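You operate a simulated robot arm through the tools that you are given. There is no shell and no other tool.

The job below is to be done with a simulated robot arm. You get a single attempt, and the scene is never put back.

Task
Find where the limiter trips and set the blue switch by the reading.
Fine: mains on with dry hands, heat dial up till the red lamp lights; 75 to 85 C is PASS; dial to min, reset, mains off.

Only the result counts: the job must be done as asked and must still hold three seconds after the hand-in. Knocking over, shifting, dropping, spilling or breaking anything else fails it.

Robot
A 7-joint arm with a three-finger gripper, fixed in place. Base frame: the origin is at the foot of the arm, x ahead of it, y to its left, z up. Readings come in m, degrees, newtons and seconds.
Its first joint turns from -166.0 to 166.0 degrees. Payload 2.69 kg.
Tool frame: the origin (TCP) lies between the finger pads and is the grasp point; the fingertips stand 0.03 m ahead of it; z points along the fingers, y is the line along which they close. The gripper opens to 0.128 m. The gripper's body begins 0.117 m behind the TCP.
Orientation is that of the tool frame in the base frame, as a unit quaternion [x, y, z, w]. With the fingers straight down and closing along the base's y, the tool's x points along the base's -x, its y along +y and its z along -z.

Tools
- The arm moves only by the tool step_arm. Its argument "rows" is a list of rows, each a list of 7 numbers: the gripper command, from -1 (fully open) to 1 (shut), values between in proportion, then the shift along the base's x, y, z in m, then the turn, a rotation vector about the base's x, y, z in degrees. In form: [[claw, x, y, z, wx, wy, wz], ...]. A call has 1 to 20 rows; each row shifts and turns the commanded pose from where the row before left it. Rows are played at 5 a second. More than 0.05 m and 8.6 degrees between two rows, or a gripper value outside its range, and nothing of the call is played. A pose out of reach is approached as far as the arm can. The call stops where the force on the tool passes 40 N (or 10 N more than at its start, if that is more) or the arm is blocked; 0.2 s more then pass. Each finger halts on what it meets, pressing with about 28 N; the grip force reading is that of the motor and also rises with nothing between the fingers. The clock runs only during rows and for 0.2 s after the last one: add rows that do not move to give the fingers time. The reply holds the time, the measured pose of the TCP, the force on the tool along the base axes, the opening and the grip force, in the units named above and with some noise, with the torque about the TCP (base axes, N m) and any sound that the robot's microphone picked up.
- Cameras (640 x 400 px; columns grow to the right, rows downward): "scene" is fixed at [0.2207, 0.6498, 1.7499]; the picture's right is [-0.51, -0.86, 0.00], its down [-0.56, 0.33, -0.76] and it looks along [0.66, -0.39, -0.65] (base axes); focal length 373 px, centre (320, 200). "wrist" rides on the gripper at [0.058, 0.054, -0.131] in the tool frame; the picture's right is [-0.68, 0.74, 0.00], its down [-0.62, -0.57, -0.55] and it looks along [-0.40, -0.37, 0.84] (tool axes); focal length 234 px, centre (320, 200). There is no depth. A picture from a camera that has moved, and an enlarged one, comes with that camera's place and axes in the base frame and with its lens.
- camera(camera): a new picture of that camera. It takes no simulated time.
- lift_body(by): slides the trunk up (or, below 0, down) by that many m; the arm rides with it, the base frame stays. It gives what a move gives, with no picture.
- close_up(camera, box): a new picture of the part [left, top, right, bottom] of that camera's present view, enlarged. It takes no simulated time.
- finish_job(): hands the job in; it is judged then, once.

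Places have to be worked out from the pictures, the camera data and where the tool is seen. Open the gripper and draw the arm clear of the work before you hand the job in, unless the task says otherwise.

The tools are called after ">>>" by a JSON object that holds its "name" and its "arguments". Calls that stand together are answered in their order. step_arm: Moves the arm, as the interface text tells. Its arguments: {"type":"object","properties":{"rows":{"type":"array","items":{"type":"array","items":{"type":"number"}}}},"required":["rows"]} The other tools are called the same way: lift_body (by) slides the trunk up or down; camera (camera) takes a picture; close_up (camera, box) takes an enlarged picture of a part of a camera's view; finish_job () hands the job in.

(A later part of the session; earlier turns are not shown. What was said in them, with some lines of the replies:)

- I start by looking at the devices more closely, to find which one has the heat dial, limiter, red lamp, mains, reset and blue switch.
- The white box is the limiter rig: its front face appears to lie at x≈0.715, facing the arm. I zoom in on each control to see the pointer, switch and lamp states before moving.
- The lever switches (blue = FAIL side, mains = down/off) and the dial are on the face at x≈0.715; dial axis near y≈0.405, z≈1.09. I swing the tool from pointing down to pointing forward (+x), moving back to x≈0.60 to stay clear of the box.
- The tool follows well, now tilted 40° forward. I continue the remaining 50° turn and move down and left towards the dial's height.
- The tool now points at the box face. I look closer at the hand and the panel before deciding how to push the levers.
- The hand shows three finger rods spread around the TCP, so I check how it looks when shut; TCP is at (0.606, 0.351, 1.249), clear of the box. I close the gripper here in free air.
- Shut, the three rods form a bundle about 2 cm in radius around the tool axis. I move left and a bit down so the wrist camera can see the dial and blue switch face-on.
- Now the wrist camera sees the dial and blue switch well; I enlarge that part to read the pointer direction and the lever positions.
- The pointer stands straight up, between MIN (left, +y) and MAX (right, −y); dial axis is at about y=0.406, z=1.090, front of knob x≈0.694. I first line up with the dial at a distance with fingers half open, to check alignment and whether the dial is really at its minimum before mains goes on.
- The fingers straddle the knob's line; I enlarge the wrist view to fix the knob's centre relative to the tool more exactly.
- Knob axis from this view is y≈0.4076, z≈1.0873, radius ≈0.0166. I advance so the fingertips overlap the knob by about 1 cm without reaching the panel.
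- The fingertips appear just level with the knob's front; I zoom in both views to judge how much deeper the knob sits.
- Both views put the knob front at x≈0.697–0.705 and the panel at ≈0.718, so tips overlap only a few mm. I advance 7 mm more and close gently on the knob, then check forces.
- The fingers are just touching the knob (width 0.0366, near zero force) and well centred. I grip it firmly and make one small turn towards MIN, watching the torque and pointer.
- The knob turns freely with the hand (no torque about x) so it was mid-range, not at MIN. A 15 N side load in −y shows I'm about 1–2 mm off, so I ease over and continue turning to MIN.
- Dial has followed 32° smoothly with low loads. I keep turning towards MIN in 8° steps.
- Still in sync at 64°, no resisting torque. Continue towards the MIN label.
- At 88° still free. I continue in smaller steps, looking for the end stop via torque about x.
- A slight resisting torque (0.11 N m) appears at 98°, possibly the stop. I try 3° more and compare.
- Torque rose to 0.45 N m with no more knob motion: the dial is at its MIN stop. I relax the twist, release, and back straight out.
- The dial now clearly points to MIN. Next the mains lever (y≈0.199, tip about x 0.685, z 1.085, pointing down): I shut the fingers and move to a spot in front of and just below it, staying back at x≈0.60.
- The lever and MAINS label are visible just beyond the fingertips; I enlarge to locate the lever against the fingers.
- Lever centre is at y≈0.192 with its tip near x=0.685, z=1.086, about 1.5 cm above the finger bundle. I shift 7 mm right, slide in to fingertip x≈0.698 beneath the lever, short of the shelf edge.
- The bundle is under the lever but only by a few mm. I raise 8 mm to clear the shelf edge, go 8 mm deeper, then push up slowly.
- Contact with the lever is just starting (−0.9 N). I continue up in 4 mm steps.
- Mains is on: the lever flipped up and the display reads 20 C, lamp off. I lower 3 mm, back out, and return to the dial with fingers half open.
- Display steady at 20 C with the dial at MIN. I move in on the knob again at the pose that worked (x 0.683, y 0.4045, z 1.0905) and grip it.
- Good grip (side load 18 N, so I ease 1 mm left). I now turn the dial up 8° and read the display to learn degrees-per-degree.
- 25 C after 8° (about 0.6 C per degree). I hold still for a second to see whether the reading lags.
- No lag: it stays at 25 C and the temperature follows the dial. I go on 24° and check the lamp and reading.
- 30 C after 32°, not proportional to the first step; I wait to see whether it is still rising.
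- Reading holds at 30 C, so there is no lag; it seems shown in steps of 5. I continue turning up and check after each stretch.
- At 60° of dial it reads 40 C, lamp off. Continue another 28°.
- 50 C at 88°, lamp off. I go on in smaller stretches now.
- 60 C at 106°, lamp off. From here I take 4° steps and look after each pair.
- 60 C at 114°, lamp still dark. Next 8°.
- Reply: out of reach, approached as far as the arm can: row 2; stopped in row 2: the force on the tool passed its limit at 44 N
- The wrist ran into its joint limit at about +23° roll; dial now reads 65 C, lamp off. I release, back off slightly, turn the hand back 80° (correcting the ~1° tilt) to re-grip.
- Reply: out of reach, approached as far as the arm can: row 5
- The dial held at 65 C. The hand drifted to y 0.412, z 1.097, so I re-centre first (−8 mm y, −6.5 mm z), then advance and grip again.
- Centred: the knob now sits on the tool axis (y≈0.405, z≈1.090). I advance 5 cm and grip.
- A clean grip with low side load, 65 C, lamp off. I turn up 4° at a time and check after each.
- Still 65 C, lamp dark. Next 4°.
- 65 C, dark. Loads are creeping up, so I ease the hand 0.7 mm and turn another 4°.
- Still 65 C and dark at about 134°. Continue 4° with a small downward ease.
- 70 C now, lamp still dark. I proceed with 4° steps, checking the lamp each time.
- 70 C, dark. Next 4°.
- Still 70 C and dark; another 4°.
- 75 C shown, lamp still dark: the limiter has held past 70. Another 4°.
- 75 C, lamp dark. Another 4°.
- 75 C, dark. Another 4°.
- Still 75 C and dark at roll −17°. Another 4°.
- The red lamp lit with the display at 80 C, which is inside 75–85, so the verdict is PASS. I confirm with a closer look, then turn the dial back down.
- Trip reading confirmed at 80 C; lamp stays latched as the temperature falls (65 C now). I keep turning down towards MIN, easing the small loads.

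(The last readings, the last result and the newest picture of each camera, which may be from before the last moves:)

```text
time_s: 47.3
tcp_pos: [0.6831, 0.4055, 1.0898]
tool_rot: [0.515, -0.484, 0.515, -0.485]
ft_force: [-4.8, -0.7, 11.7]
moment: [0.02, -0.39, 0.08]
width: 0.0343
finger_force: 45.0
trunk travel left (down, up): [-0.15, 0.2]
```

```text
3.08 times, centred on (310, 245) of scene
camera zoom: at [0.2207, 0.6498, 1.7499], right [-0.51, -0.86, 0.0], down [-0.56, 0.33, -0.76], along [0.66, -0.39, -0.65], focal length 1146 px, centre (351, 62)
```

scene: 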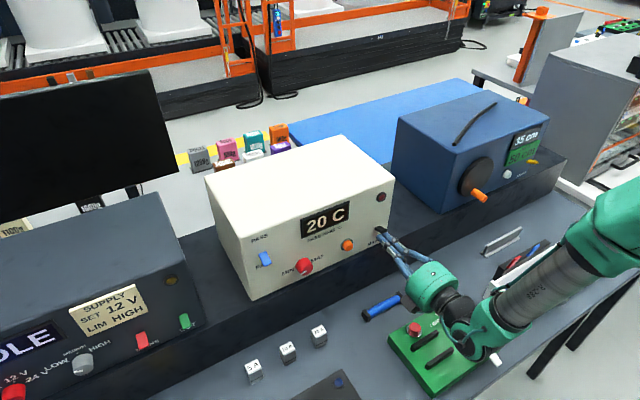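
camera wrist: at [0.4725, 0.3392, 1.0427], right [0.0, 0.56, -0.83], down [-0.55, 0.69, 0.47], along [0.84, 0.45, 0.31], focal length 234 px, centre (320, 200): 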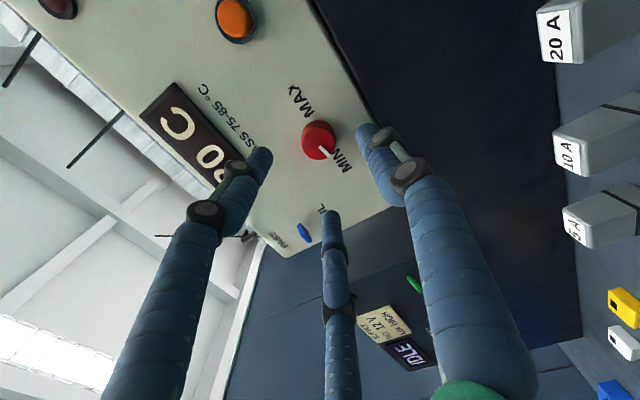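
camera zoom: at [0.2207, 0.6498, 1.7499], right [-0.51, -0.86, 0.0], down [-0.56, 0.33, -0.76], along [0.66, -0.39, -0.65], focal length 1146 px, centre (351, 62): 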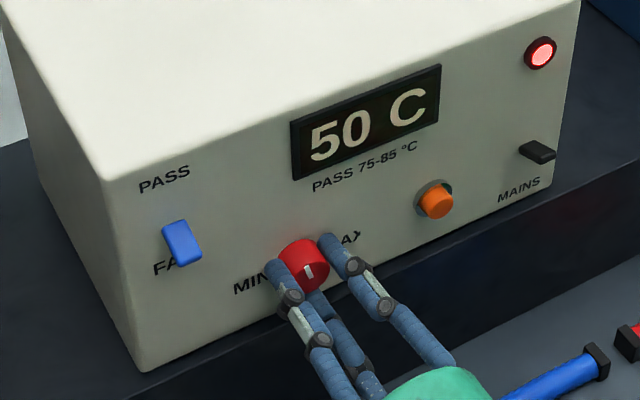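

50 C on the way down; small upward load so I ease up 1 mm and continue.

>>> {"name": "step_arm", "arguments": {"rows": [[1, 0, 0, 0.0008, -8, 0, 0], [1, 0, 0, 0, -8, 0, 0], [1, 0, 0, 0, -8, 0, 0], [1, 0, 0, 0, -8, 0, 0]]}}

>>> {"name": "close_up", "arguments": {"camera": "scene", "box": [220, 180, 400, 310]}}

```text
time_s: 48.3
tcp_pos: [0.6823, 0.4056, 1.0896]
tool_rot: [0.629, -0.325, 0.628, -0.324]
ft_force: [0.2, -2.7, 5.3]
moment: [-0.03, -0.12, -0.26]
width: 0.0342
finger_force: 45.0
trunk travel left (down, up): [-0.15, 0.2]
```

```text
3.08 times, centred on (310, 245) of scene
camera zoom: at [0.2207, 0.6498, 1.7499], right [-0.51, -0.86, 0.0], down [-0.56, 0.33, -0.76], along [0.66, -0.39, -0.65], focal length 1146 px, centre (351, 62)
```

zoom: 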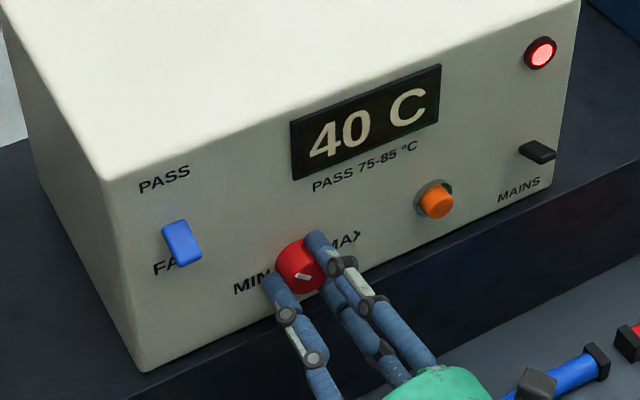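

40 C; no limit reached yet. Continue 32° more.

>>> {"name": "step_arm", "arguments": {"rows": [[1, 0, 0, 0, -8, 0, 0], [1, 0, 0, 0, -8, 0, 0], [1, 0, 0, 0, -8, 0, 0], [1, 0, 0, 0, -8, 0, 0]]}}

>>> {"name": "close_up", "arguments": {"camera": "scene", "box": [220, 180, 400, 310]}}

>>> {"name": "close_up", "arguments": {"camera": "wrist", "box": [240, 100, 420, 220]}}

```text
time_s: 49.3
tcp_pos: [0.6834, 0.4046, 1.0907]
tool_rot: [0.694, -0.138, 0.693, -0.138]
ft_force: [-4.8, -3.0, 0.4]
moment: [0.02, -0.05, -0.4]
width: 0.0339
finger_force: 45.6
trunk travel left (down, up): [-0.15, 0.2]
```

```text
3.08 times, centred on (310, 245) of scene
camera zoom: at [0.2207, 0.6498, 1.7499], right [-0.51, -0.86, 0.0], down [-0.56, 0.33, -0.76], along [0.66, -0.39, -0.65], focal length 1146 px, centre (351, 62)
```

zoom: 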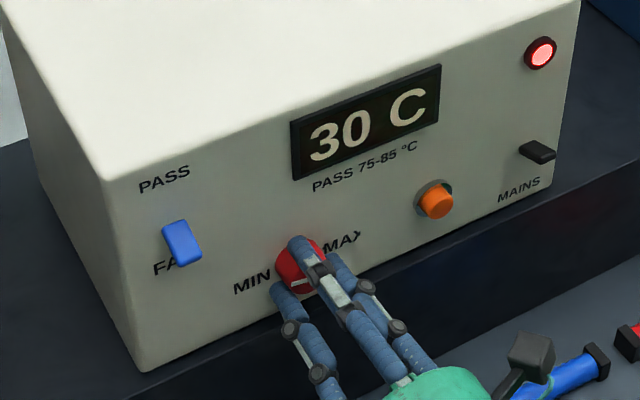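

```text
3.33 times, centred on (330, 160) of wrist
camera zoom: at [0.5509, 0.3337, 1.123], right [0.0, -0.42, -0.91], down [-0.55, 0.76, -0.35], along [0.84, 0.5, -0.23], focal length 781 px, centre (287, 333)
```

zoom: 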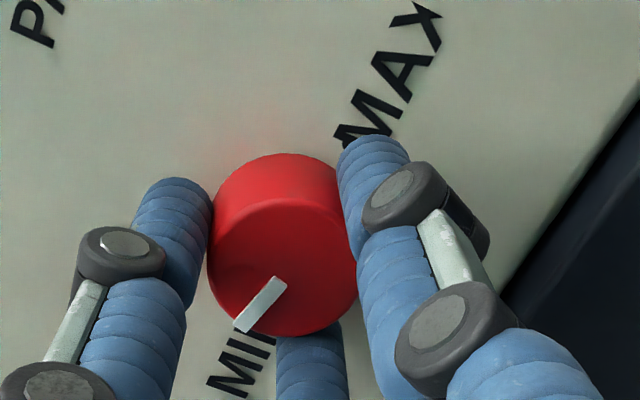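

30 C, roughly 22° left to the stop. I turn 16° more and watch the x-torque.

>>> {"name": "step_arm", "arguments": {"rows": [[1, 0, 0, 0, -8, 0, 0], [1, 0, 0, 0, -8, 0, 0]]}}

>>> {"name": "close_up", "arguments": {"camera": "scene", "box": [220, 180, 400, 310]}}

```text
time_s: 49.9
tcp_pos: [0.6831, 0.4052, 1.0915]
tool_rot: [0.706, -0.041, 0.706, -0.04]
ft_force: [-5.9, -8.6, -1.6]
moment: [-0.03, 0.29, -0.45]
width: 0.0343
finger_force: 44.6
trunk travel left (down, up): [-0.15, 0.2]
```

```text
3.08 times, centred on (310, 245) of scene
camera zoom: at [0.2207, 0.6498, 1.7499], right [-0.51, -0.86, 0.0], down [-0.56, 0.33, -0.76], along [0.66, -0.39, -0.65], focal length 1146 px, centre (351, 62)
```

zoom: 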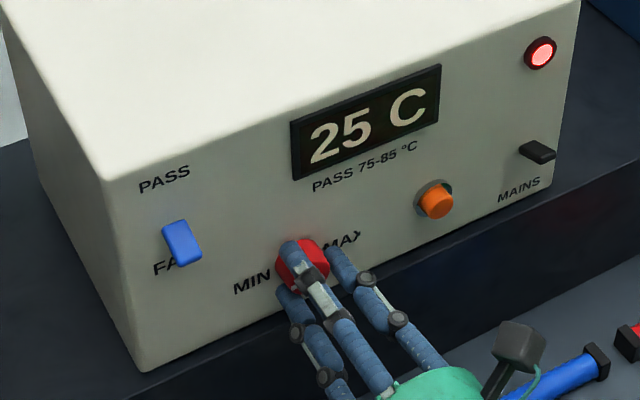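

25 C. I take the last few degrees in 3° steps until the stop is felt.

>>> {"name": "step_arm", "arguments": {"rows": [[1, 0, -0.0005, 0, -3, 0, 0], [1, 0, 0, 0, -3, 0, 0]]}}

>>> {"name": "close_up", "arguments": {"camera": "scene", "box": [220, 180, 400, 310]}}

```text
time_s: 50.5
tcp_pos: [0.6825, 0.4057, 1.0895]
tool_rot: [0.707, -0.003, 0.707, -0.003]
ft_force: [-10.7, -4.3, -4.2]
moment: [-0.02, -0.06, -0.11]
width: 0.0344
finger_force: 44.4
trunk travel left (down, up): [-0.15, 0.2]
```

```text
3.08 times, centred on (310, 245) of scene
camera zoom: at [0.2207, 0.6498, 1.7499], right [-0.51, -0.86, 0.0], down [-0.56, 0.33, -0.76], along [0.66, -0.39, -0.65], focal length 1146 px, centre (351, 62)
```

zoom: 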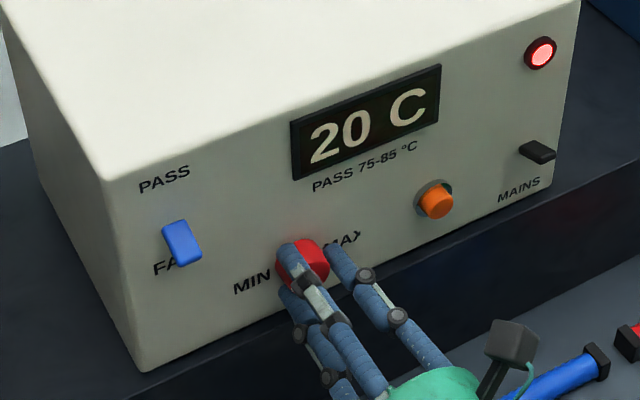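

20 C now, but no stop torque yet; I go on a few degrees more so that it really stands at MIN.

>>> {"name": "step_arm", "arguments": {"rows": [[1, -0.0005, 0, 0, -3, 0, 0], [1, 0, 0, 0, -2, 0, 0], [1, 0, 0, 0, 0, 0, 0]]}}

>>> {"name": "close_up", "arguments": {"camera": "wrist", "box": [240, 100, 420, 220]}}

```text
time_s: 51.3
tcp_pos: [0.6838, 0.4049, 1.0895]
tool_rot: [0.707, 0.027, 0.707, 0.027]
ft_force: [-7.9, -9.0, -6.1]
moment: [0.43, 0.3, -0.41]
width: 0.0341
finger_force: 45.2
trunk travel left (down, up): [-0.15, 0.2]
```

```text
3.33 times, centred on (330, 160) of wrist
camera zoom: at [0.5509, 0.3568, 1.1518], right [0.0, -0.79, -0.62], down [-0.55, 0.52, -0.66], along [0.84, 0.34, -0.43], focal length 781 px, centre (287, 333)
```

zoom: 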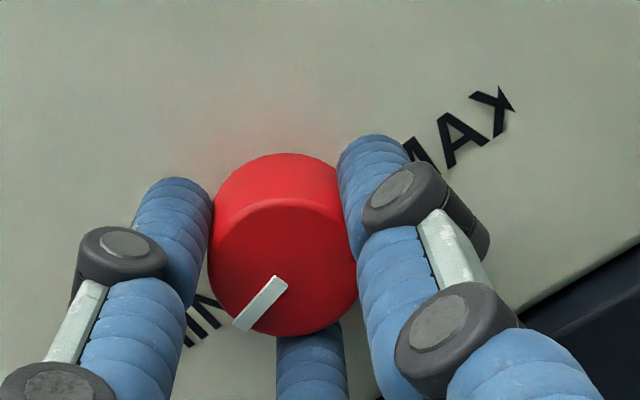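

Stop torque 0.43 N m: the dial is at MIN. I relax the twist, open, and back out.

>>> {"name": "step_arm", "arguments": {"rows": [[1, 0, 0, 0, 2, 0, 0], [0.4, 0, 0, 0, 0, 0, 0], [-0.1, 0, 0, 0, 0, 0, 0], [-0.1, 0, 0, 0, 0, 0, 0], [-0.1, -0.025, 0, 0, 0, 0, 0], [-0.1, -0.03, 0, 0, 0, 0, 0], [-0.1, -0.028, 0, 0, 0, 0, 0], [-0.1, 0, 0, 0, 0, 0, 0]]}}

>>> {"name": "camera", "arguments": {"camera": "wrist"}}

>>> {"name": "close_up", "arguments": {"camera": "scene", "box": [220, 180, 400, 310]}}

```text
time_s: 53.1
tcp_pos: [0.6009, 0.4056, 1.0938]
tool_rot: [0.707, 0.015, 0.707, 0.015]
ft_force: [-0.7, -0.3, -0.2]
moment: [0.01, 0.02, 0.02]
width: 0.0703
finger_force: 0.0
trunk travel left (down, up): [-0.15, 0.2]
```

```text
taken
camera wrist: at [0.468, 0.3555, 1.1526], right [0.0, -0.76, -0.65], down [-0.55, 0.54, -0.64], along [0.84, 0.35, -0.42], focal length 234 px, centre (320, 200)
```

wrist: 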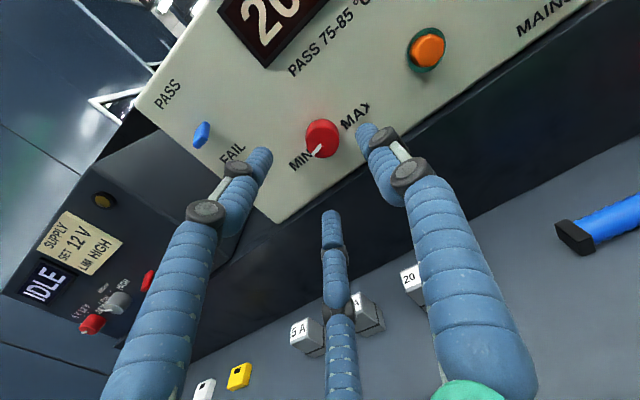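

```text
3.08 times, centred on (310, 245) of scene
camera zoom: at [0.2207, 0.6498, 1.7499], right [-0.51, -0.86, 0.0], down [-0.56, 0.33, -0.76], along [0.66, -0.39, -0.65], focal length 1146 px, centre (351, 62)
```

zoom: 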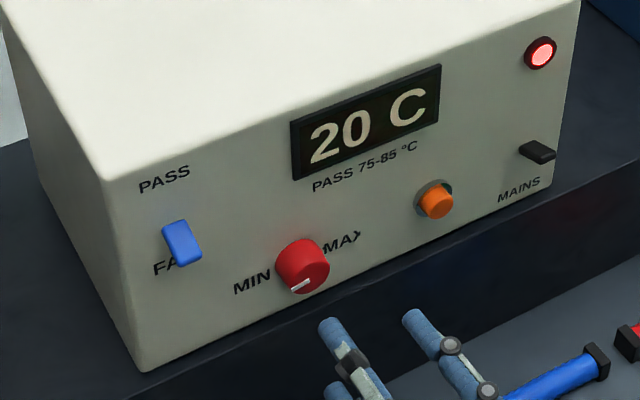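

Dial at MIN, 20 C, lamp latched. Next the orange reset button; I enlarge it to work out its place.

>>> {"name": "close_up", "arguments": {"camera": "wrist", "box": [380, 10, 480, 90]}}

```text
5.00 times, centred on (430, 50) of wrist
camera zoom: at [0.468, 0.3555, 1.1526], right [0.0, -0.76, -0.65], down [-0.55, 0.54, -0.64], along [0.84, 0.35, -0.42], focal length 1171 px, centre (-230, 950)
```

zoom: 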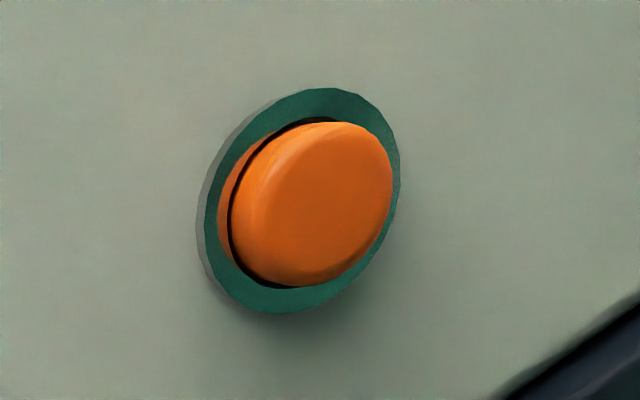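

The reset button is at y≈0.286, z≈1.090, front face x≈0.703. I shut the fingers and line up in front of it.

>>> {"name": "step_arm", "arguments": {"rows": [[1, 0, -0.03, -0.001, 0, 0, 0], [1, 0, -0.03, -0.001, 0, 0, 0], [1, 0, -0.03, -0.001, 0, 0, 0], [1, 0, -0.0295, -0.001, 0, 0, 0], [1, 0, 0, 0, 0, 0, 0]]}}

>>> {"name": "camera", "arguments": {"camera": "wrist"}}

>>> {"name": "close_up", "arguments": {"camera": "wrist", "box": [270, 90, 390, 170]}}

```text
time_s: 54.3
tcp_pos: [0.5991, 0.2868, 1.0881]
tool_rot: [0.707, 0.016, 0.707, 0.014]
ft_force: [0.1, -0.5, 0.1]
moment: [-0.01, -0.01, 0.03]
width: 0.0024
finger_force: 28.0
trunk travel left (down, up): [-0.15, 0.2]
```

```text
taken
camera wrist: at [0.4686, 0.2356, 1.1481], right [0.0, -0.76, -0.65], down [-0.55, 0.54, -0.64], along [0.84, 0.35, -0.42], focal length 234 px, centre (320, 200)
```

wrist: 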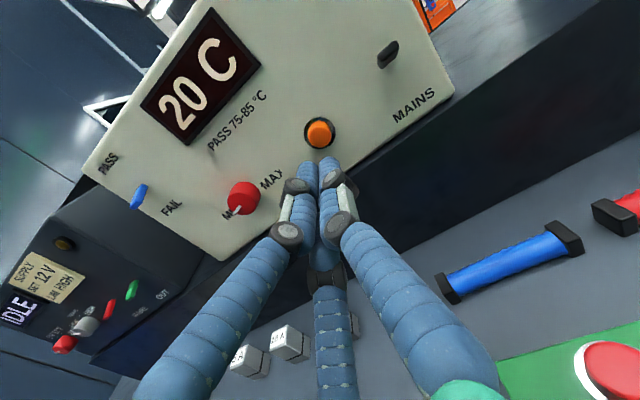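

```text
5.00 times, centred on (330, 130) of wrist
camera zoom: at [0.4686, 0.2356, 1.1481], right [0.0, -0.76, -0.65], down [-0.55, 0.54, -0.64], along [0.84, 0.35, -0.42], focal length 1171 px, centre (270, 550)
```

zoom: 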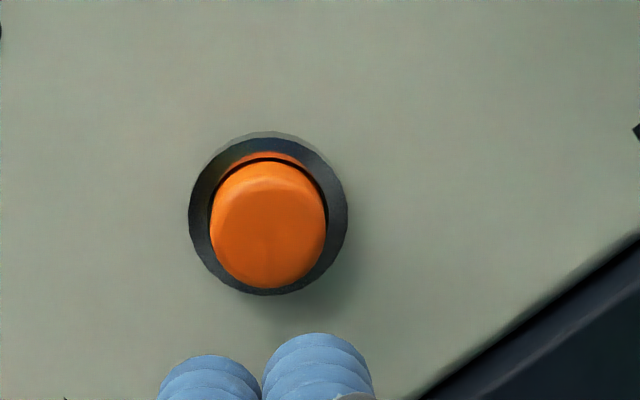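

Button centre works out to y≈0.283, z≈1.091; I shift 3–4 mm and advance until the fingertips are just short of it.

>>> {"name": "step_arm", "arguments": {"rows": [[1, 0.015, -0.0035, 0.003, 0, 0, 0], [1, 0.02, 0, 0, 0, 0, 0], [1, 0.02, 0, 0, 0, 0, 0], [1, 0.008, 0, 0, 0, 0, 0], [1, 0, 0, 0, 0, 0, 0]]}}

>>> {"name": "close_up", "arguments": {"camera": "wrist", "box": [240, 100, 420, 220]}}

>>> {"name": "close_up", "arguments": {"camera": "scene", "box": [300, 190, 420, 280]}}

```text
time_s: 55.5
tcp_pos: [0.6637, 0.2814, 1.09]
tool_rot: [0.707, 0.014, 0.707, 0.015]
ft_force: [0.5, -0.3, 0.4]
moment: [0.02, 0.03, -0.04]
width: 0.0021
finger_force: 28.2
trunk travel left (down, up): [-0.15, 0.2]
```

```text
3.33 times, centred on (330, 160) of wrist
camera zoom: at [0.5317, 0.2309, 1.15], right [0.0, -0.76, -0.65], down [-0.55, 0.54, -0.64], along [0.84, 0.35, -0.42], focal length 781 px, centre (287, 333)
```

zoom: 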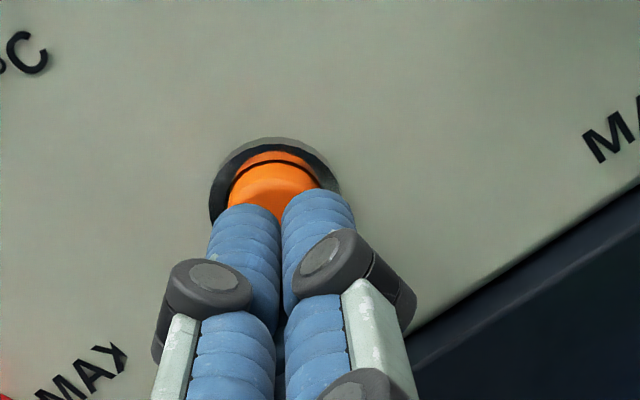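

```text
4.44 times, centred on (360, 235) of scene
camera zoom: at [0.2207, 0.6498, 1.7499], right [-0.51, -0.86, 0.0], down [-0.56, 0.33, -0.76], along [0.66, -0.39, -0.65], focal length 1656 px, centre (142, 44)
```

zoom: 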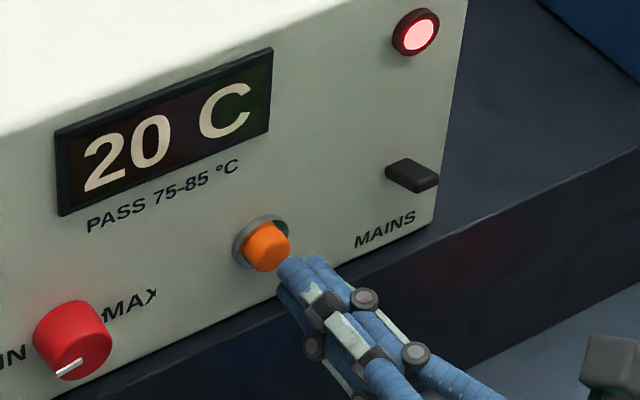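

The bundle is right in front of the button (gap about 1 cm). I push forward in 2 mm steps, watching the force.

>>> {"name": "step_arm", "arguments": {"rows": [[1, 0.003, 0.001, 0.001, 0, 0, 0], [1, 0.003, 0, 0, 0, 0, 0], [1, 0.002, 0, 0, 0, 0, 0], [1, 0.002, 0, 0, 0, 0, 0]]}}

>>> {"name": "close_up", "arguments": {"camera": "scene", "box": [300, 190, 420, 280]}}

```text
time_s: 56.5
tcp_pos: [0.6726, 0.2825, 1.088]
tool_rot: [0.707, 0.014, 0.707, 0.015]
ft_force: [-0.1, -0.5, -0.5]
moment: [0.03, 0.0, -0.02]
width: 0.0023
finger_force: 28.0
trunk travel left (down, up): [-0.15, 0.2]
```

```text
4.44 times, centred on (360, 235) of scene
camera zoom: at [0.2207, 0.6498, 1.7499], right [-0.51, -0.86, 0.0], down [-0.56, 0.33, -0.76], along [0.66, -0.39, -0.65], focal length 1656 px, centre (142, 44)
```

zoom: 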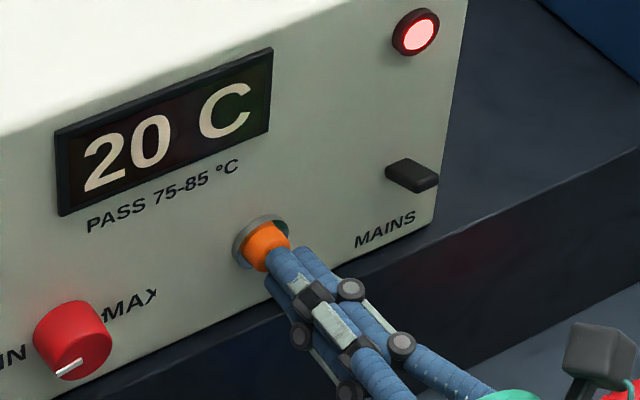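

No contact yet, tips nearly at the button. Four more 2 mm steps.

>>> {"name": "step_arm", "arguments": {"rows": [[1, 0.002, 0, 0.001, 0, 0, 0], [1, 0.002, 0, 0, 0, 0, 0], [1, 0.002, 0, 0, 0, 0, 0]]}}

>>> {"name": "close_up", "arguments": {"camera": "scene", "box": [300, 190, 420, 280]}}

```text
time_s: 57.3
tcp_pos: [0.6786, 0.2829, 1.0899]
tool_rot: [0.707, 0.015, 0.707, 0.014]
ft_force: [-1.2, 0.6, -0.4]
moment: [-0.01, 0.0, 0.0]
width: 0.0024
finger_force: 27.8
trunk travel left (down, up): [-0.15, 0.2]
```

```text
4.44 times, centred on (360, 235) of scene
camera zoom: at [0.2207, 0.6498, 1.7499], right [-0.51, -0.86, 0.0], down [-0.56, 0.33, -0.76], along [0.66, -0.39, -0.65], focal length 1656 px, centre (142, 44)
```

zoom: 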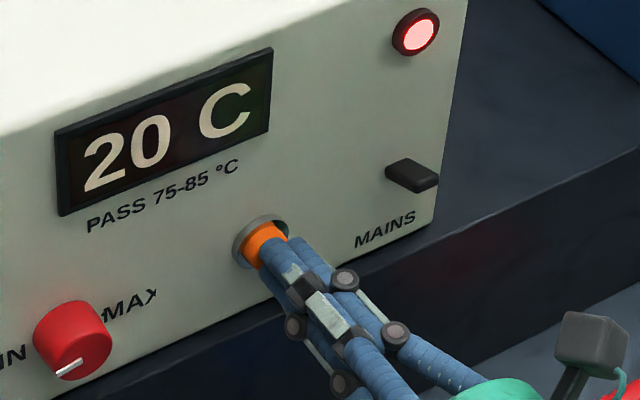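

A slight −1.2 N suggests first contact with the button. Continue pressing gently.

>>> {"name": "step_arm", "arguments": {"rows": [[1, 0.002, 0, 0, 0, 0, 0], [1, 0.002, 0, 0, 0, 0, 0]]}}

>>> {"name": "close_up", "arguments": {"camera": "scene", "box": [300, 190, 420, 280]}}

```text
time_s: 57.9
tcp_pos: [0.6835, 0.2835, 1.0912]
tool_rot: [0.707, 0.015, 0.707, 0.014]
ft_force: [-7.8, 0.7, -0.7]
moment: [0.01, 0.03, 0.05]
width: 0.0059
finger_force: 31.6
trunk travel left (down, up): [-0.15, 0.2]
heard: click
```

```text
4.44 times, centred on (360, 235) of scene
camera zoom: at [0.2207, 0.6498, 1.7499], right [-0.51, -0.86, 0.0], down [-0.56, 0.33, -0.76], along [0.66, -0.39, -0.65], focal length 1656 px, centre (142, 44)
```

zoom: 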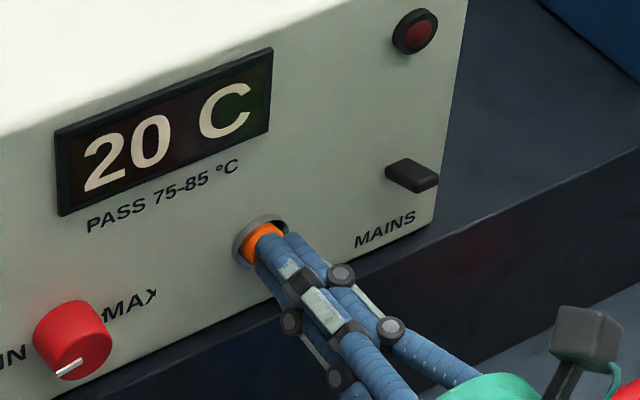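

Click heard and the lamp went out: reset done. I back out and move to above the mains lever's line (y≈0.193, z≈1.145) for switching it off.

>>> {"name": "step_arm", "arguments": {"rows": [[1, -0.03, 0, 0, 0, 0, 0], [1, -0.03, 0, 0, 0, 0, 0], [1, -0.02, 0, 0, 0, 0, 0], [1, 0, -0.03, 0.018, 0, 0, 0], [1, 0, -0.03, 0.018, 0, 0, 0], [1, 0, -0.03, 0.018, 0, 0, 0], [1, 0, 0, 0, 0, 0, 0]]}}

>>> {"name": "camera", "arguments": {"camera": "wrist"}}

>>> {"name": "close_up", "arguments": {"camera": "scene", "box": [220, 180, 400, 310]}}

```text
time_s: 59.5
tcp_pos: [0.6043, 0.1887, 1.1437]
tool_rot: [0.707, 0.015, 0.707, 0.014]
ft_force: [-0.5, 0.2, 0.3]
moment: [0.01, -0.02, 0.06]
width: 0.0022
finger_force: 31.0
trunk travel left (down, up): [-0.15, 0.2]
```

```text
taken
camera wrist: at [0.4725, 0.1394, 1.2031], right [0.0, -0.76, -0.65], down [-0.55, 0.54, -0.64], along [0.84, 0.35, -0.42], focal length 234 px, centre (320, 200)
```

wrist: 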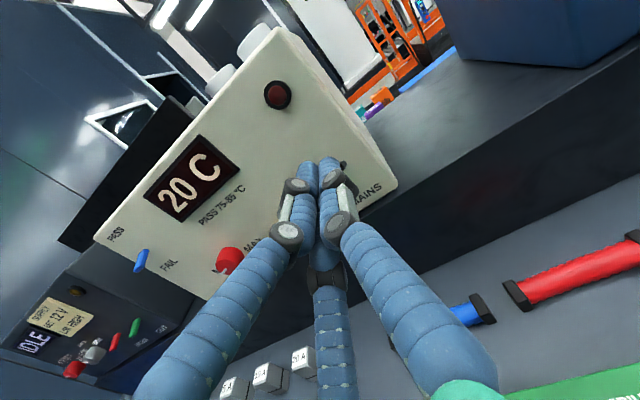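

```text
3.08 times, centred on (310, 245) of scene
camera zoom: at [0.2207, 0.6498, 1.7499], right [-0.51, -0.86, 0.0], down [-0.56, 0.33, -0.76], along [0.66, -0.39, -0.65], focal length 1146 px, centre (351, 62)
```

zoom: 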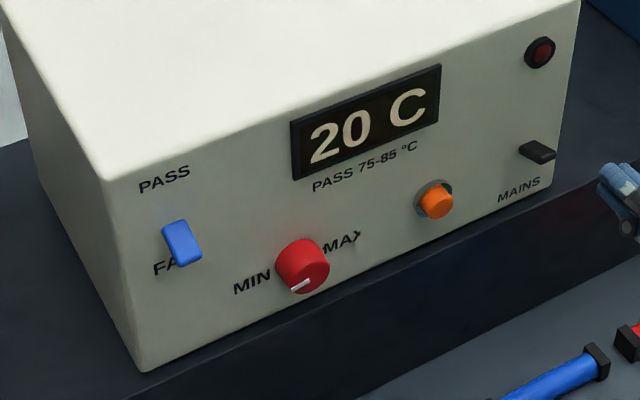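

Reset confirmed, lamp off, 20 C. The mains lever's raised tip is at about z 1.11; I slide in above it and then press down in small steps.

>>> {"name": "step_arm", "arguments": {"rows": [[1, 0.02, 0.001, 0.002, 0, 0, 0], [1, 0.02, 0, 0, 0, 0, 0], [1, 0.02, 0, 0, 0, 0, 0], [1, 0.011, 0, 0, 0, 0, 0], [1, 0, 0, -0.006, 0, 0, 0], [1, 0, 0, -0.006, 0, 0, 0], [1, 0, 0, 0, 0, 0, 0]]}}

>>> {"name": "close_up", "arguments": {"camera": "scene", "box": [310, 170, 430, 260]}}

>>> {"name": "camera", "arguments": {"camera": "wrist"}}

```text
time_s: 61.1
tcp_pos: [0.6741, 0.1934, 1.1336]
tool_rot: [0.707, 0.014, 0.707, 0.015]
ft_force: [0.4, 0.6, 0.0]
moment: [0.02, 0.02, 0.01]
width: 0.0022
finger_force: 31.0
trunk travel left (down, up): [-0.15, 0.2]
```

```text
4.44 times, centred on (370, 215) of scene
camera zoom: at [0.2207, 0.6498, 1.7499], right [-0.51, -0.86, 0.0], down [-0.56, 0.33, -0.76], along [0.66, -0.39, -0.65], focal length 1656 px, centre (98, 133)
```

zoom: 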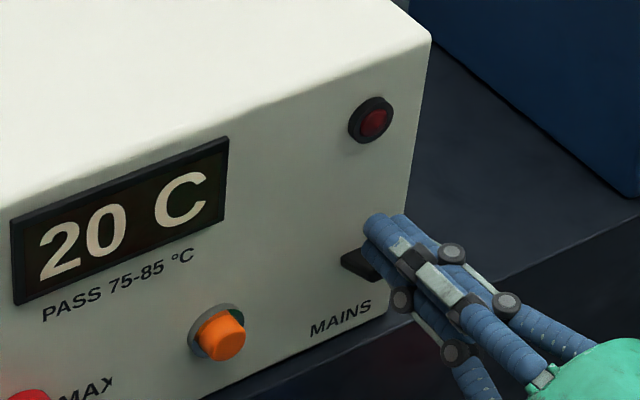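

```text
taken
camera wrist: at [0.5424, 0.1428, 1.1941], right [0.0, -0.76, -0.65], down [-0.55, 0.54, -0.64], along [0.84, 0.35, -0.42], focal length 234 px, centre (320, 200)
```

wrist: 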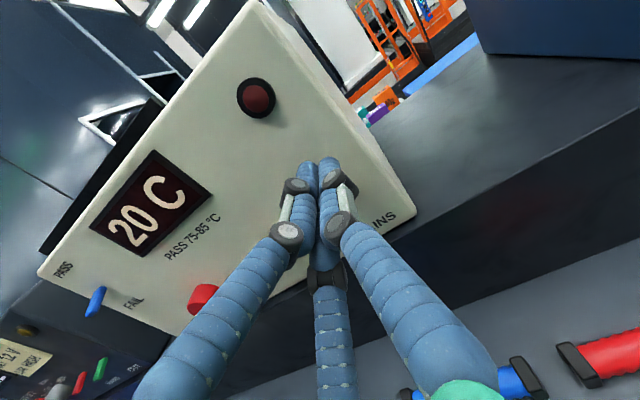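

The bundle is just above the lever with no load. I press down in 4 mm steps.

>>> {"name": "step_arm", "arguments": {"rows": [[1, 0, 0, -0.004, 0, 0, 0], [1, 0, 0, -0.004, 0, 0, 0], [1, 0, 0, -0.004, 0, 0, 0], [1, 0, 0, -0.004, 0, 0, 0]]}}

>>> {"name": "close_up", "arguments": {"camera": "scene", "box": [310, 170, 430, 260]}}

```text
time_s: 62.1
tcp_pos: [0.6743, 0.1944, 1.1191]
tool_rot: [0.707, 0.014, 0.707, 0.015]
ft_force: [-0.3, 0.1, 0.1]
moment: [-0.02, 0.04, -0.03]
width: 0.0019
finger_force: 31.2
trunk travel left (down, up): [-0.15, 0.2]
```

```text
4.44 times, centred on (370, 215) of scene
camera zoom: at [0.2207, 0.6498, 1.7499], right [-0.51, -0.86, 0.0], down [-0.56, 0.33, -0.76], along [0.66, -0.39, -0.65], focal length 1656 px, centre (98, 133)
```

zoom: 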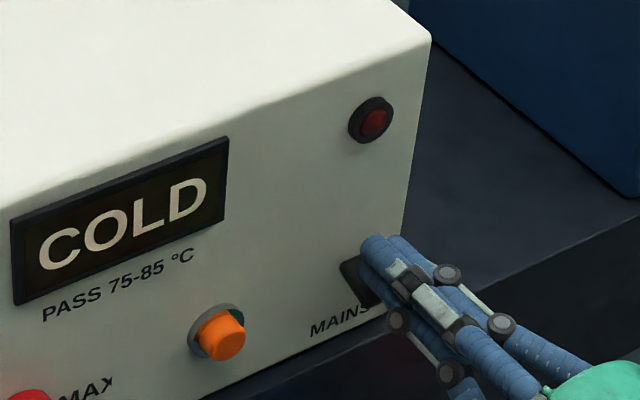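

The display went back to COLD: mains is off. I lift slightly, back out, and move to the blue switch (y≈0.495), staying below it.

>>> {"name": "step_arm", "arguments": {"rows": [[1, 0, 0, 0.004, 0, 0, 0], [1, -0.03, 0, 0, 0, 0, 0], [1, -0.04, 0, 0, 0, 0, 0], [1, 0, 0.04, 0.002, 0, 0, 0], [1, 0, 0.045, 0.002, 0, 0, 0], [1, 0, 0.045, 0.002, 0, 0, 0], [1, 0, 0.045, 0.001, 0, 0, 0], [1, 0, 0.045, 0, 0, 0, 0], [1, 0, 0.045, 0, 0, 0, 0], [1, 0, 0.036, 0, 0, 0, 0], [1, 0, 0, 0, 0, 0, 0]]}}

>>> {"name": "camera", "arguments": {"camera": "wrist"}}

>>> {"name": "close_up", "arguments": {"camera": "scene", "box": [220, 180, 400, 310]}}

```text
time_s: 64.5
tcp_pos: [0.6044, 0.4965, 1.1289]
tool_rot: [0.707, 0.015, 0.707, 0.016]
ft_force: [0.1, 0.4, 0.7]
moment: [-0.02, 0.0, -0.05]
width: 0.0019
finger_force: 31.2
trunk travel left (down, up): [-0.15, 0.2]
```

```text
taken
camera wrist: at [0.4717, 0.4459, 1.1884], right [0.0, -0.76, -0.64], down [-0.55, 0.54, -0.64], along [0.84, 0.35, -0.42], focal length 234 px, centre (320, 200)
```

wrist: 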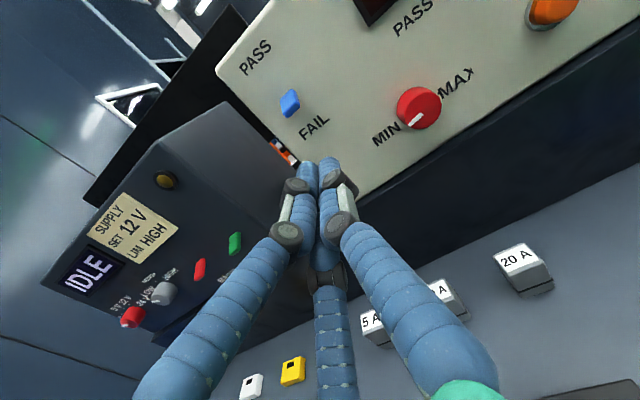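

```text
3.08 times, centred on (310, 245) of scene
camera zoom: at [0.2207, 0.6498, 1.7499], right [-0.51, -0.86, 0.0], down [-0.56, 0.33, -0.76], along [0.66, -0.39, -0.65], focal length 1146 px, centre (351, 62)
```

zoom: 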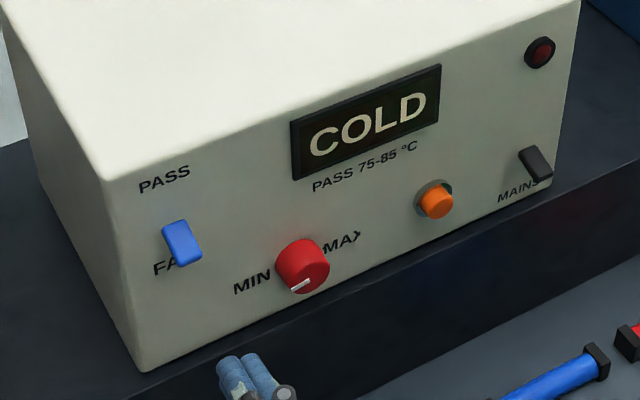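

Mains lever is down again, COLD shown. I enlarge the blue lever to place the fingers right beneath it.

>>> {"name": "close_up", "arguments": {"camera": "wrist", "box": [230, 60, 360, 150]}}

```text
4.44 times, centred on (295, 105) of wrist
camera zoom: at [0.4717, 0.4459, 1.1884], right [0.0, -0.76, -0.64], down [-0.55, 0.54, -0.64], along [0.84, 0.35, -0.42], focal length 1041 px, centre (431, 622)
```

zoom: 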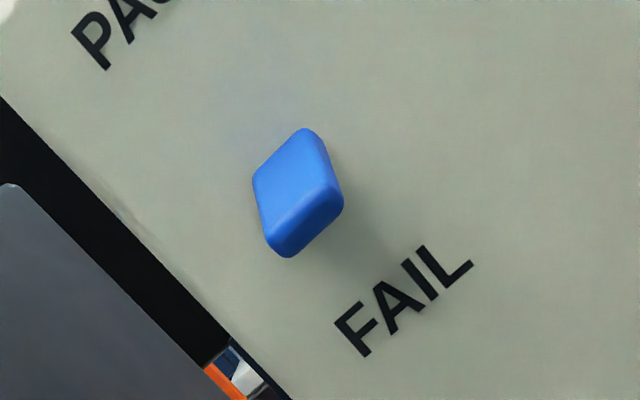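

Blue lever: y≈0.4945, pivot z≈1.179, tip at z≈1.168 pointing to FAIL. I shift 3 mm right, slide in beneath it, and rise to just below contact.

>>> {"name": "step_arm", "arguments": {"rows": [[1, 0.02, -0.003, 0, 0, 0, 0], [1, 0.02, 0, 0, 0, 0, 0], [1, 0.02, 0, 0, 0, 0, 0], [1, 0.012, 0, 0, 0, 0, 0], [1, 0, 0, 0.008, 0, 0, 0], [1, 0, 0, 0.008, 0, 0, 0], [1, 0, 0, 0.004, 0, 0, 0], [1, 0, 0, 0, 0, 0, 0]]}}

>>> {"name": "close_up", "arguments": {"camera": "scene", "box": [220, 200, 340, 290]}}

>>> {"name": "camera", "arguments": {"camera": "wrist"}}

```text
time_s: 66.3
tcp_pos: [0.6765, 0.4903, 1.1507]
tool_rot: [0.707, 0.016, 0.707, 0.014]
ft_force: [-0.4, 0.8, -1.8]
moment: [0.03, 0.03, -0.02]
width: 0.0021
finger_force: 31.1
trunk travel left (down, up): [-0.15, 0.2]
```

```text
4.44 times, centred on (280, 245) of scene
camera zoom: at [0.2207, 0.6498, 1.7499], right [-0.51, -0.86, 0.0], down [-0.56, 0.33, -0.76], along [0.66, -0.39, -0.65], focal length 1656 px, centre (498, 0)
```

zoom: 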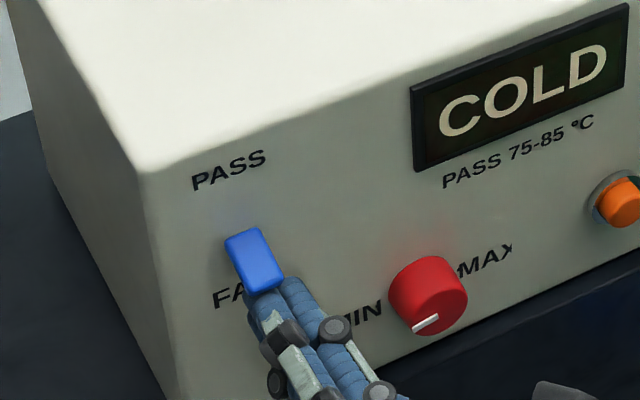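

```text
taken
camera wrist: at [0.5438, 0.4408, 1.2099], right [0.0, -0.76, -0.64], down [-0.55, 0.54, -0.64], along [0.84, 0.35, -0.42], focal length 234 px, centre (320, 200)
```

wrist: 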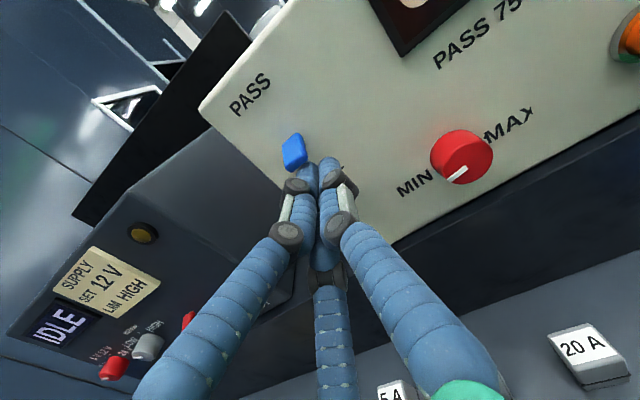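

The bundle touches the lever from below (−1.8 N). I push up in 4 mm steps.

>>> {"name": "step_arm", "arguments": {"rows": [[1, 0, 0.001, 0.004, 0, 0, 0], [1, 0, 0, 0.004, 0, 0, 0], [1, 0, 0, 0.004, 0, 0, 0]]}}

>>> {"name": "close_up", "arguments": {"camera": "scene", "box": [220, 200, 340, 290]}}

```text
time_s: 67.1
tcp_pos: [0.6765, 0.4927, 1.1627]
tool_rot: [0.707, 0.015, 0.707, 0.016]
ft_force: [-0.9, 0.1, 0.0]
moment: [0.02, 0.0, 0.0]
width: 0.002
finger_force: 31.7
trunk travel left (down, up): [-0.15, 0.2]
```

```text
4.44 times, centred on (280, 245) of scene
camera zoom: at [0.2207, 0.6498, 1.7499], right [-0.51, -0.86, 0.0], down [-0.56, 0.33, -0.76], along [0.66, -0.39, -0.65], focal length 1656 px, centre (498, 0)
```

zoom: 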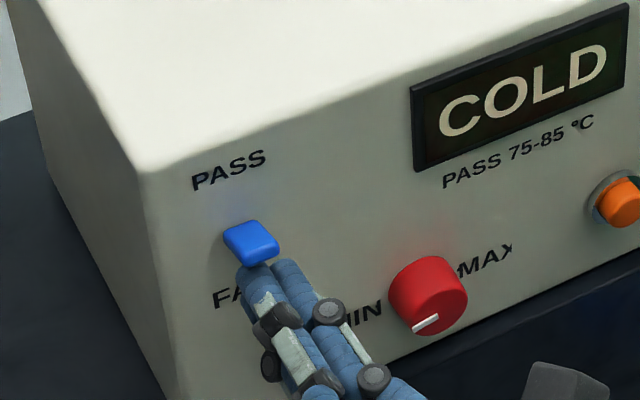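

The blue lever snapped up to PASS and no load remains. I lower a little, back out, and check everything.

>>> {"name": "step_arm", "arguments": {"rows": [[1, 0, 0, -0.005, 0, 0, 0], [1, -0.03, 0, 0, 0, 0, 0], [1, -0.04, 0, 0, 0, 0, 0], [1, -0.03, 0, 0.01, 0, 0, 0], [1, 0, 0, 0.03, 0, 0, 0], [-1, 0, 0, 0.03, 0, 0, 0], [-1, 0, 0, 0, 0, 0, 0], [-1, 0, 0, 0, 0, 0, 0], [-1, 0, 0, 0, 0, 0, 0]]}}

>>> {"name": "camera", "arguments": {"camera": "scene"}}

>>> {"name": "close_up", "arguments": {"camera": "scene", "box": [220, 180, 400, 310]}}

>>> {"name": "camera", "arguments": {"camera": "wrist"}}

```text
time_s: 69.1
tcp_pos: [0.5794, 0.4932, 1.2287]
tool_rot: [0.707, 0.015, 0.707, 0.015]
ft_force: [1.2, -0.1, -0.3]
moment: [-0.03, 0.0, -0.01]
width: 0.1281
finger_force: 0.1
trunk travel left (down, up): [-0.15, 0.2]
```

```text
taken
```

scene: 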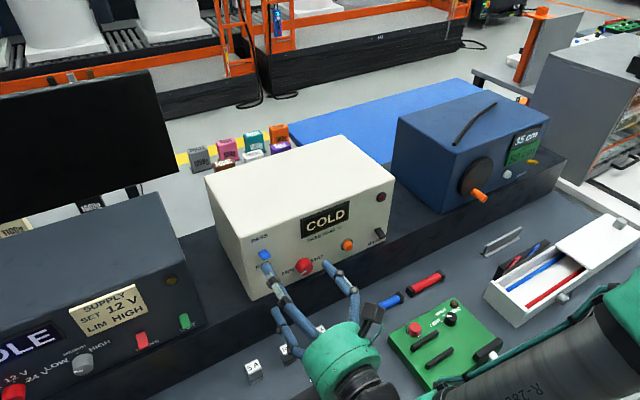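

```text
3.08 times, centred on (310, 245) of scene
camera zoom: at [0.2207, 0.6498, 1.7499], right [-0.51, -0.86, 0.0], down [-0.56, 0.33, -0.76], along [0.66, -0.39, -0.65], focal length 1146 px, centre (351, 62)
```

zoom: 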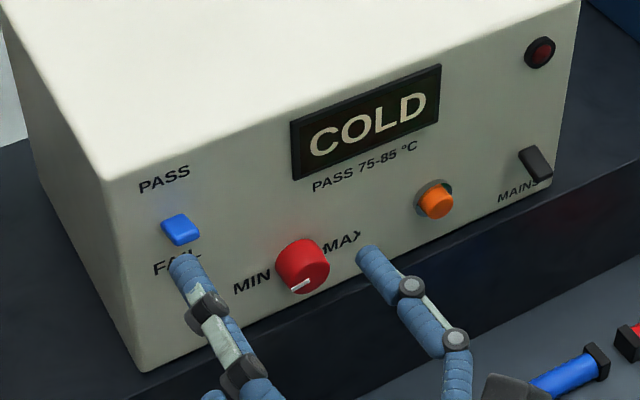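

```text
taken
camera wrist: at [0.4468, 0.4427, 1.2881], right [0.0, -0.76, -0.64], down [-0.55, 0.54, -0.64], along [0.84, 0.35, -0.42], focal length 234 px, centre (320, 200)
```

wrist: 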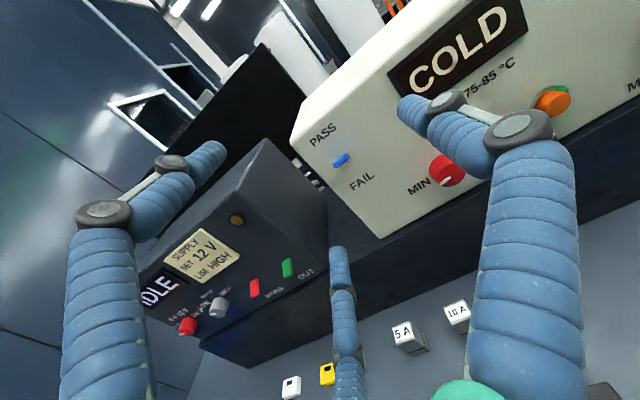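

Blue switch is at PASS, dial at MIN, lamp out, mains off and display COLD. I draw the open hand further up and away from the work, then take a last look.

>>> {"name": "step_arm", "arguments": {"rows": [[-1, -0.02, 0, 0.03, 0, 0, 0], [-1, -0.02, 0, 0.03, 0, 0, 0], [-1, -0.01, 0, 0.03, 0, 0, 0], [-1, 0, 0, 0.03, 0, 0, 0], [-1, 0, 0, 0, 0, 0, 0]]}}

>>> {"name": "camera", "arguments": {"camera": "scene"}}

>>> {"name": "close_up", "arguments": {"camera": "scene", "box": [220, 180, 400, 310]}}

```text
time_s: 70.3
tcp_pos: [0.5259, 0.4937, 1.3472]
tool_rot: [0.707, 0.015, 0.707, 0.014]
ft_force: [0.5, -0.4, 0.3]
moment: [0.02, 0.0, 0.02]
width: 0.1282
finger_force: 0.1
trunk travel left (down, up): [-0.15, 0.2]
```

```text
taken
```

scene: 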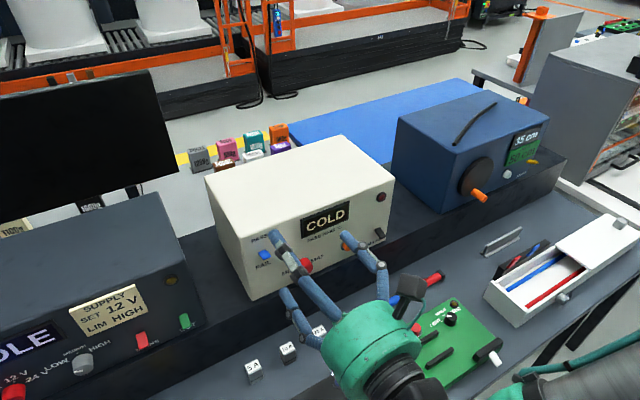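

```text
3.08 times, centred on (310, 245) of scene
camera zoom: at [0.2207, 0.6498, 1.7499], right [-0.51, -0.86, 0.0], down [-0.56, 0.33, -0.76], along [0.66, -0.39, -0.65], focal length 1146 px, centre (351, 62)
```

zoom: 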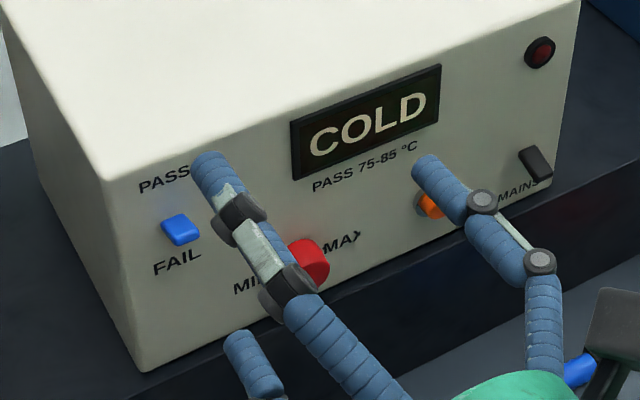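

Everything is in its final state (blue switch up at PASS, FAIL label uncovered, dial MIN, lamp dark, mains down, COLD), the bench items are where they were, and the hand is open and clear. I hand the job in.

>>> {"name": "finish_job", "arguments": {}}

```text
The job is handed in.
```

The limiter tripped at 80 C, inside the 75–85 C window, so I set the blue switch to PASS and handed the job in.

- **Start:** the dial was at mid-range, so I turned it down to MIN before switching the mains on.
- **Test:** I turned the dial up in small steps. The lamp was still dark at 75 C and lit when the display showed 80 C. The display only shows steps of 5 C.
- **Shutdown:** the dial is back at MIN. I pressed reset, which clicked and put the lamp out, and then switched the mains off. The display reads COLD.
- **Hand and bench:** the hand is open and clear of the box, and I saw nothing else moved or knocked over.
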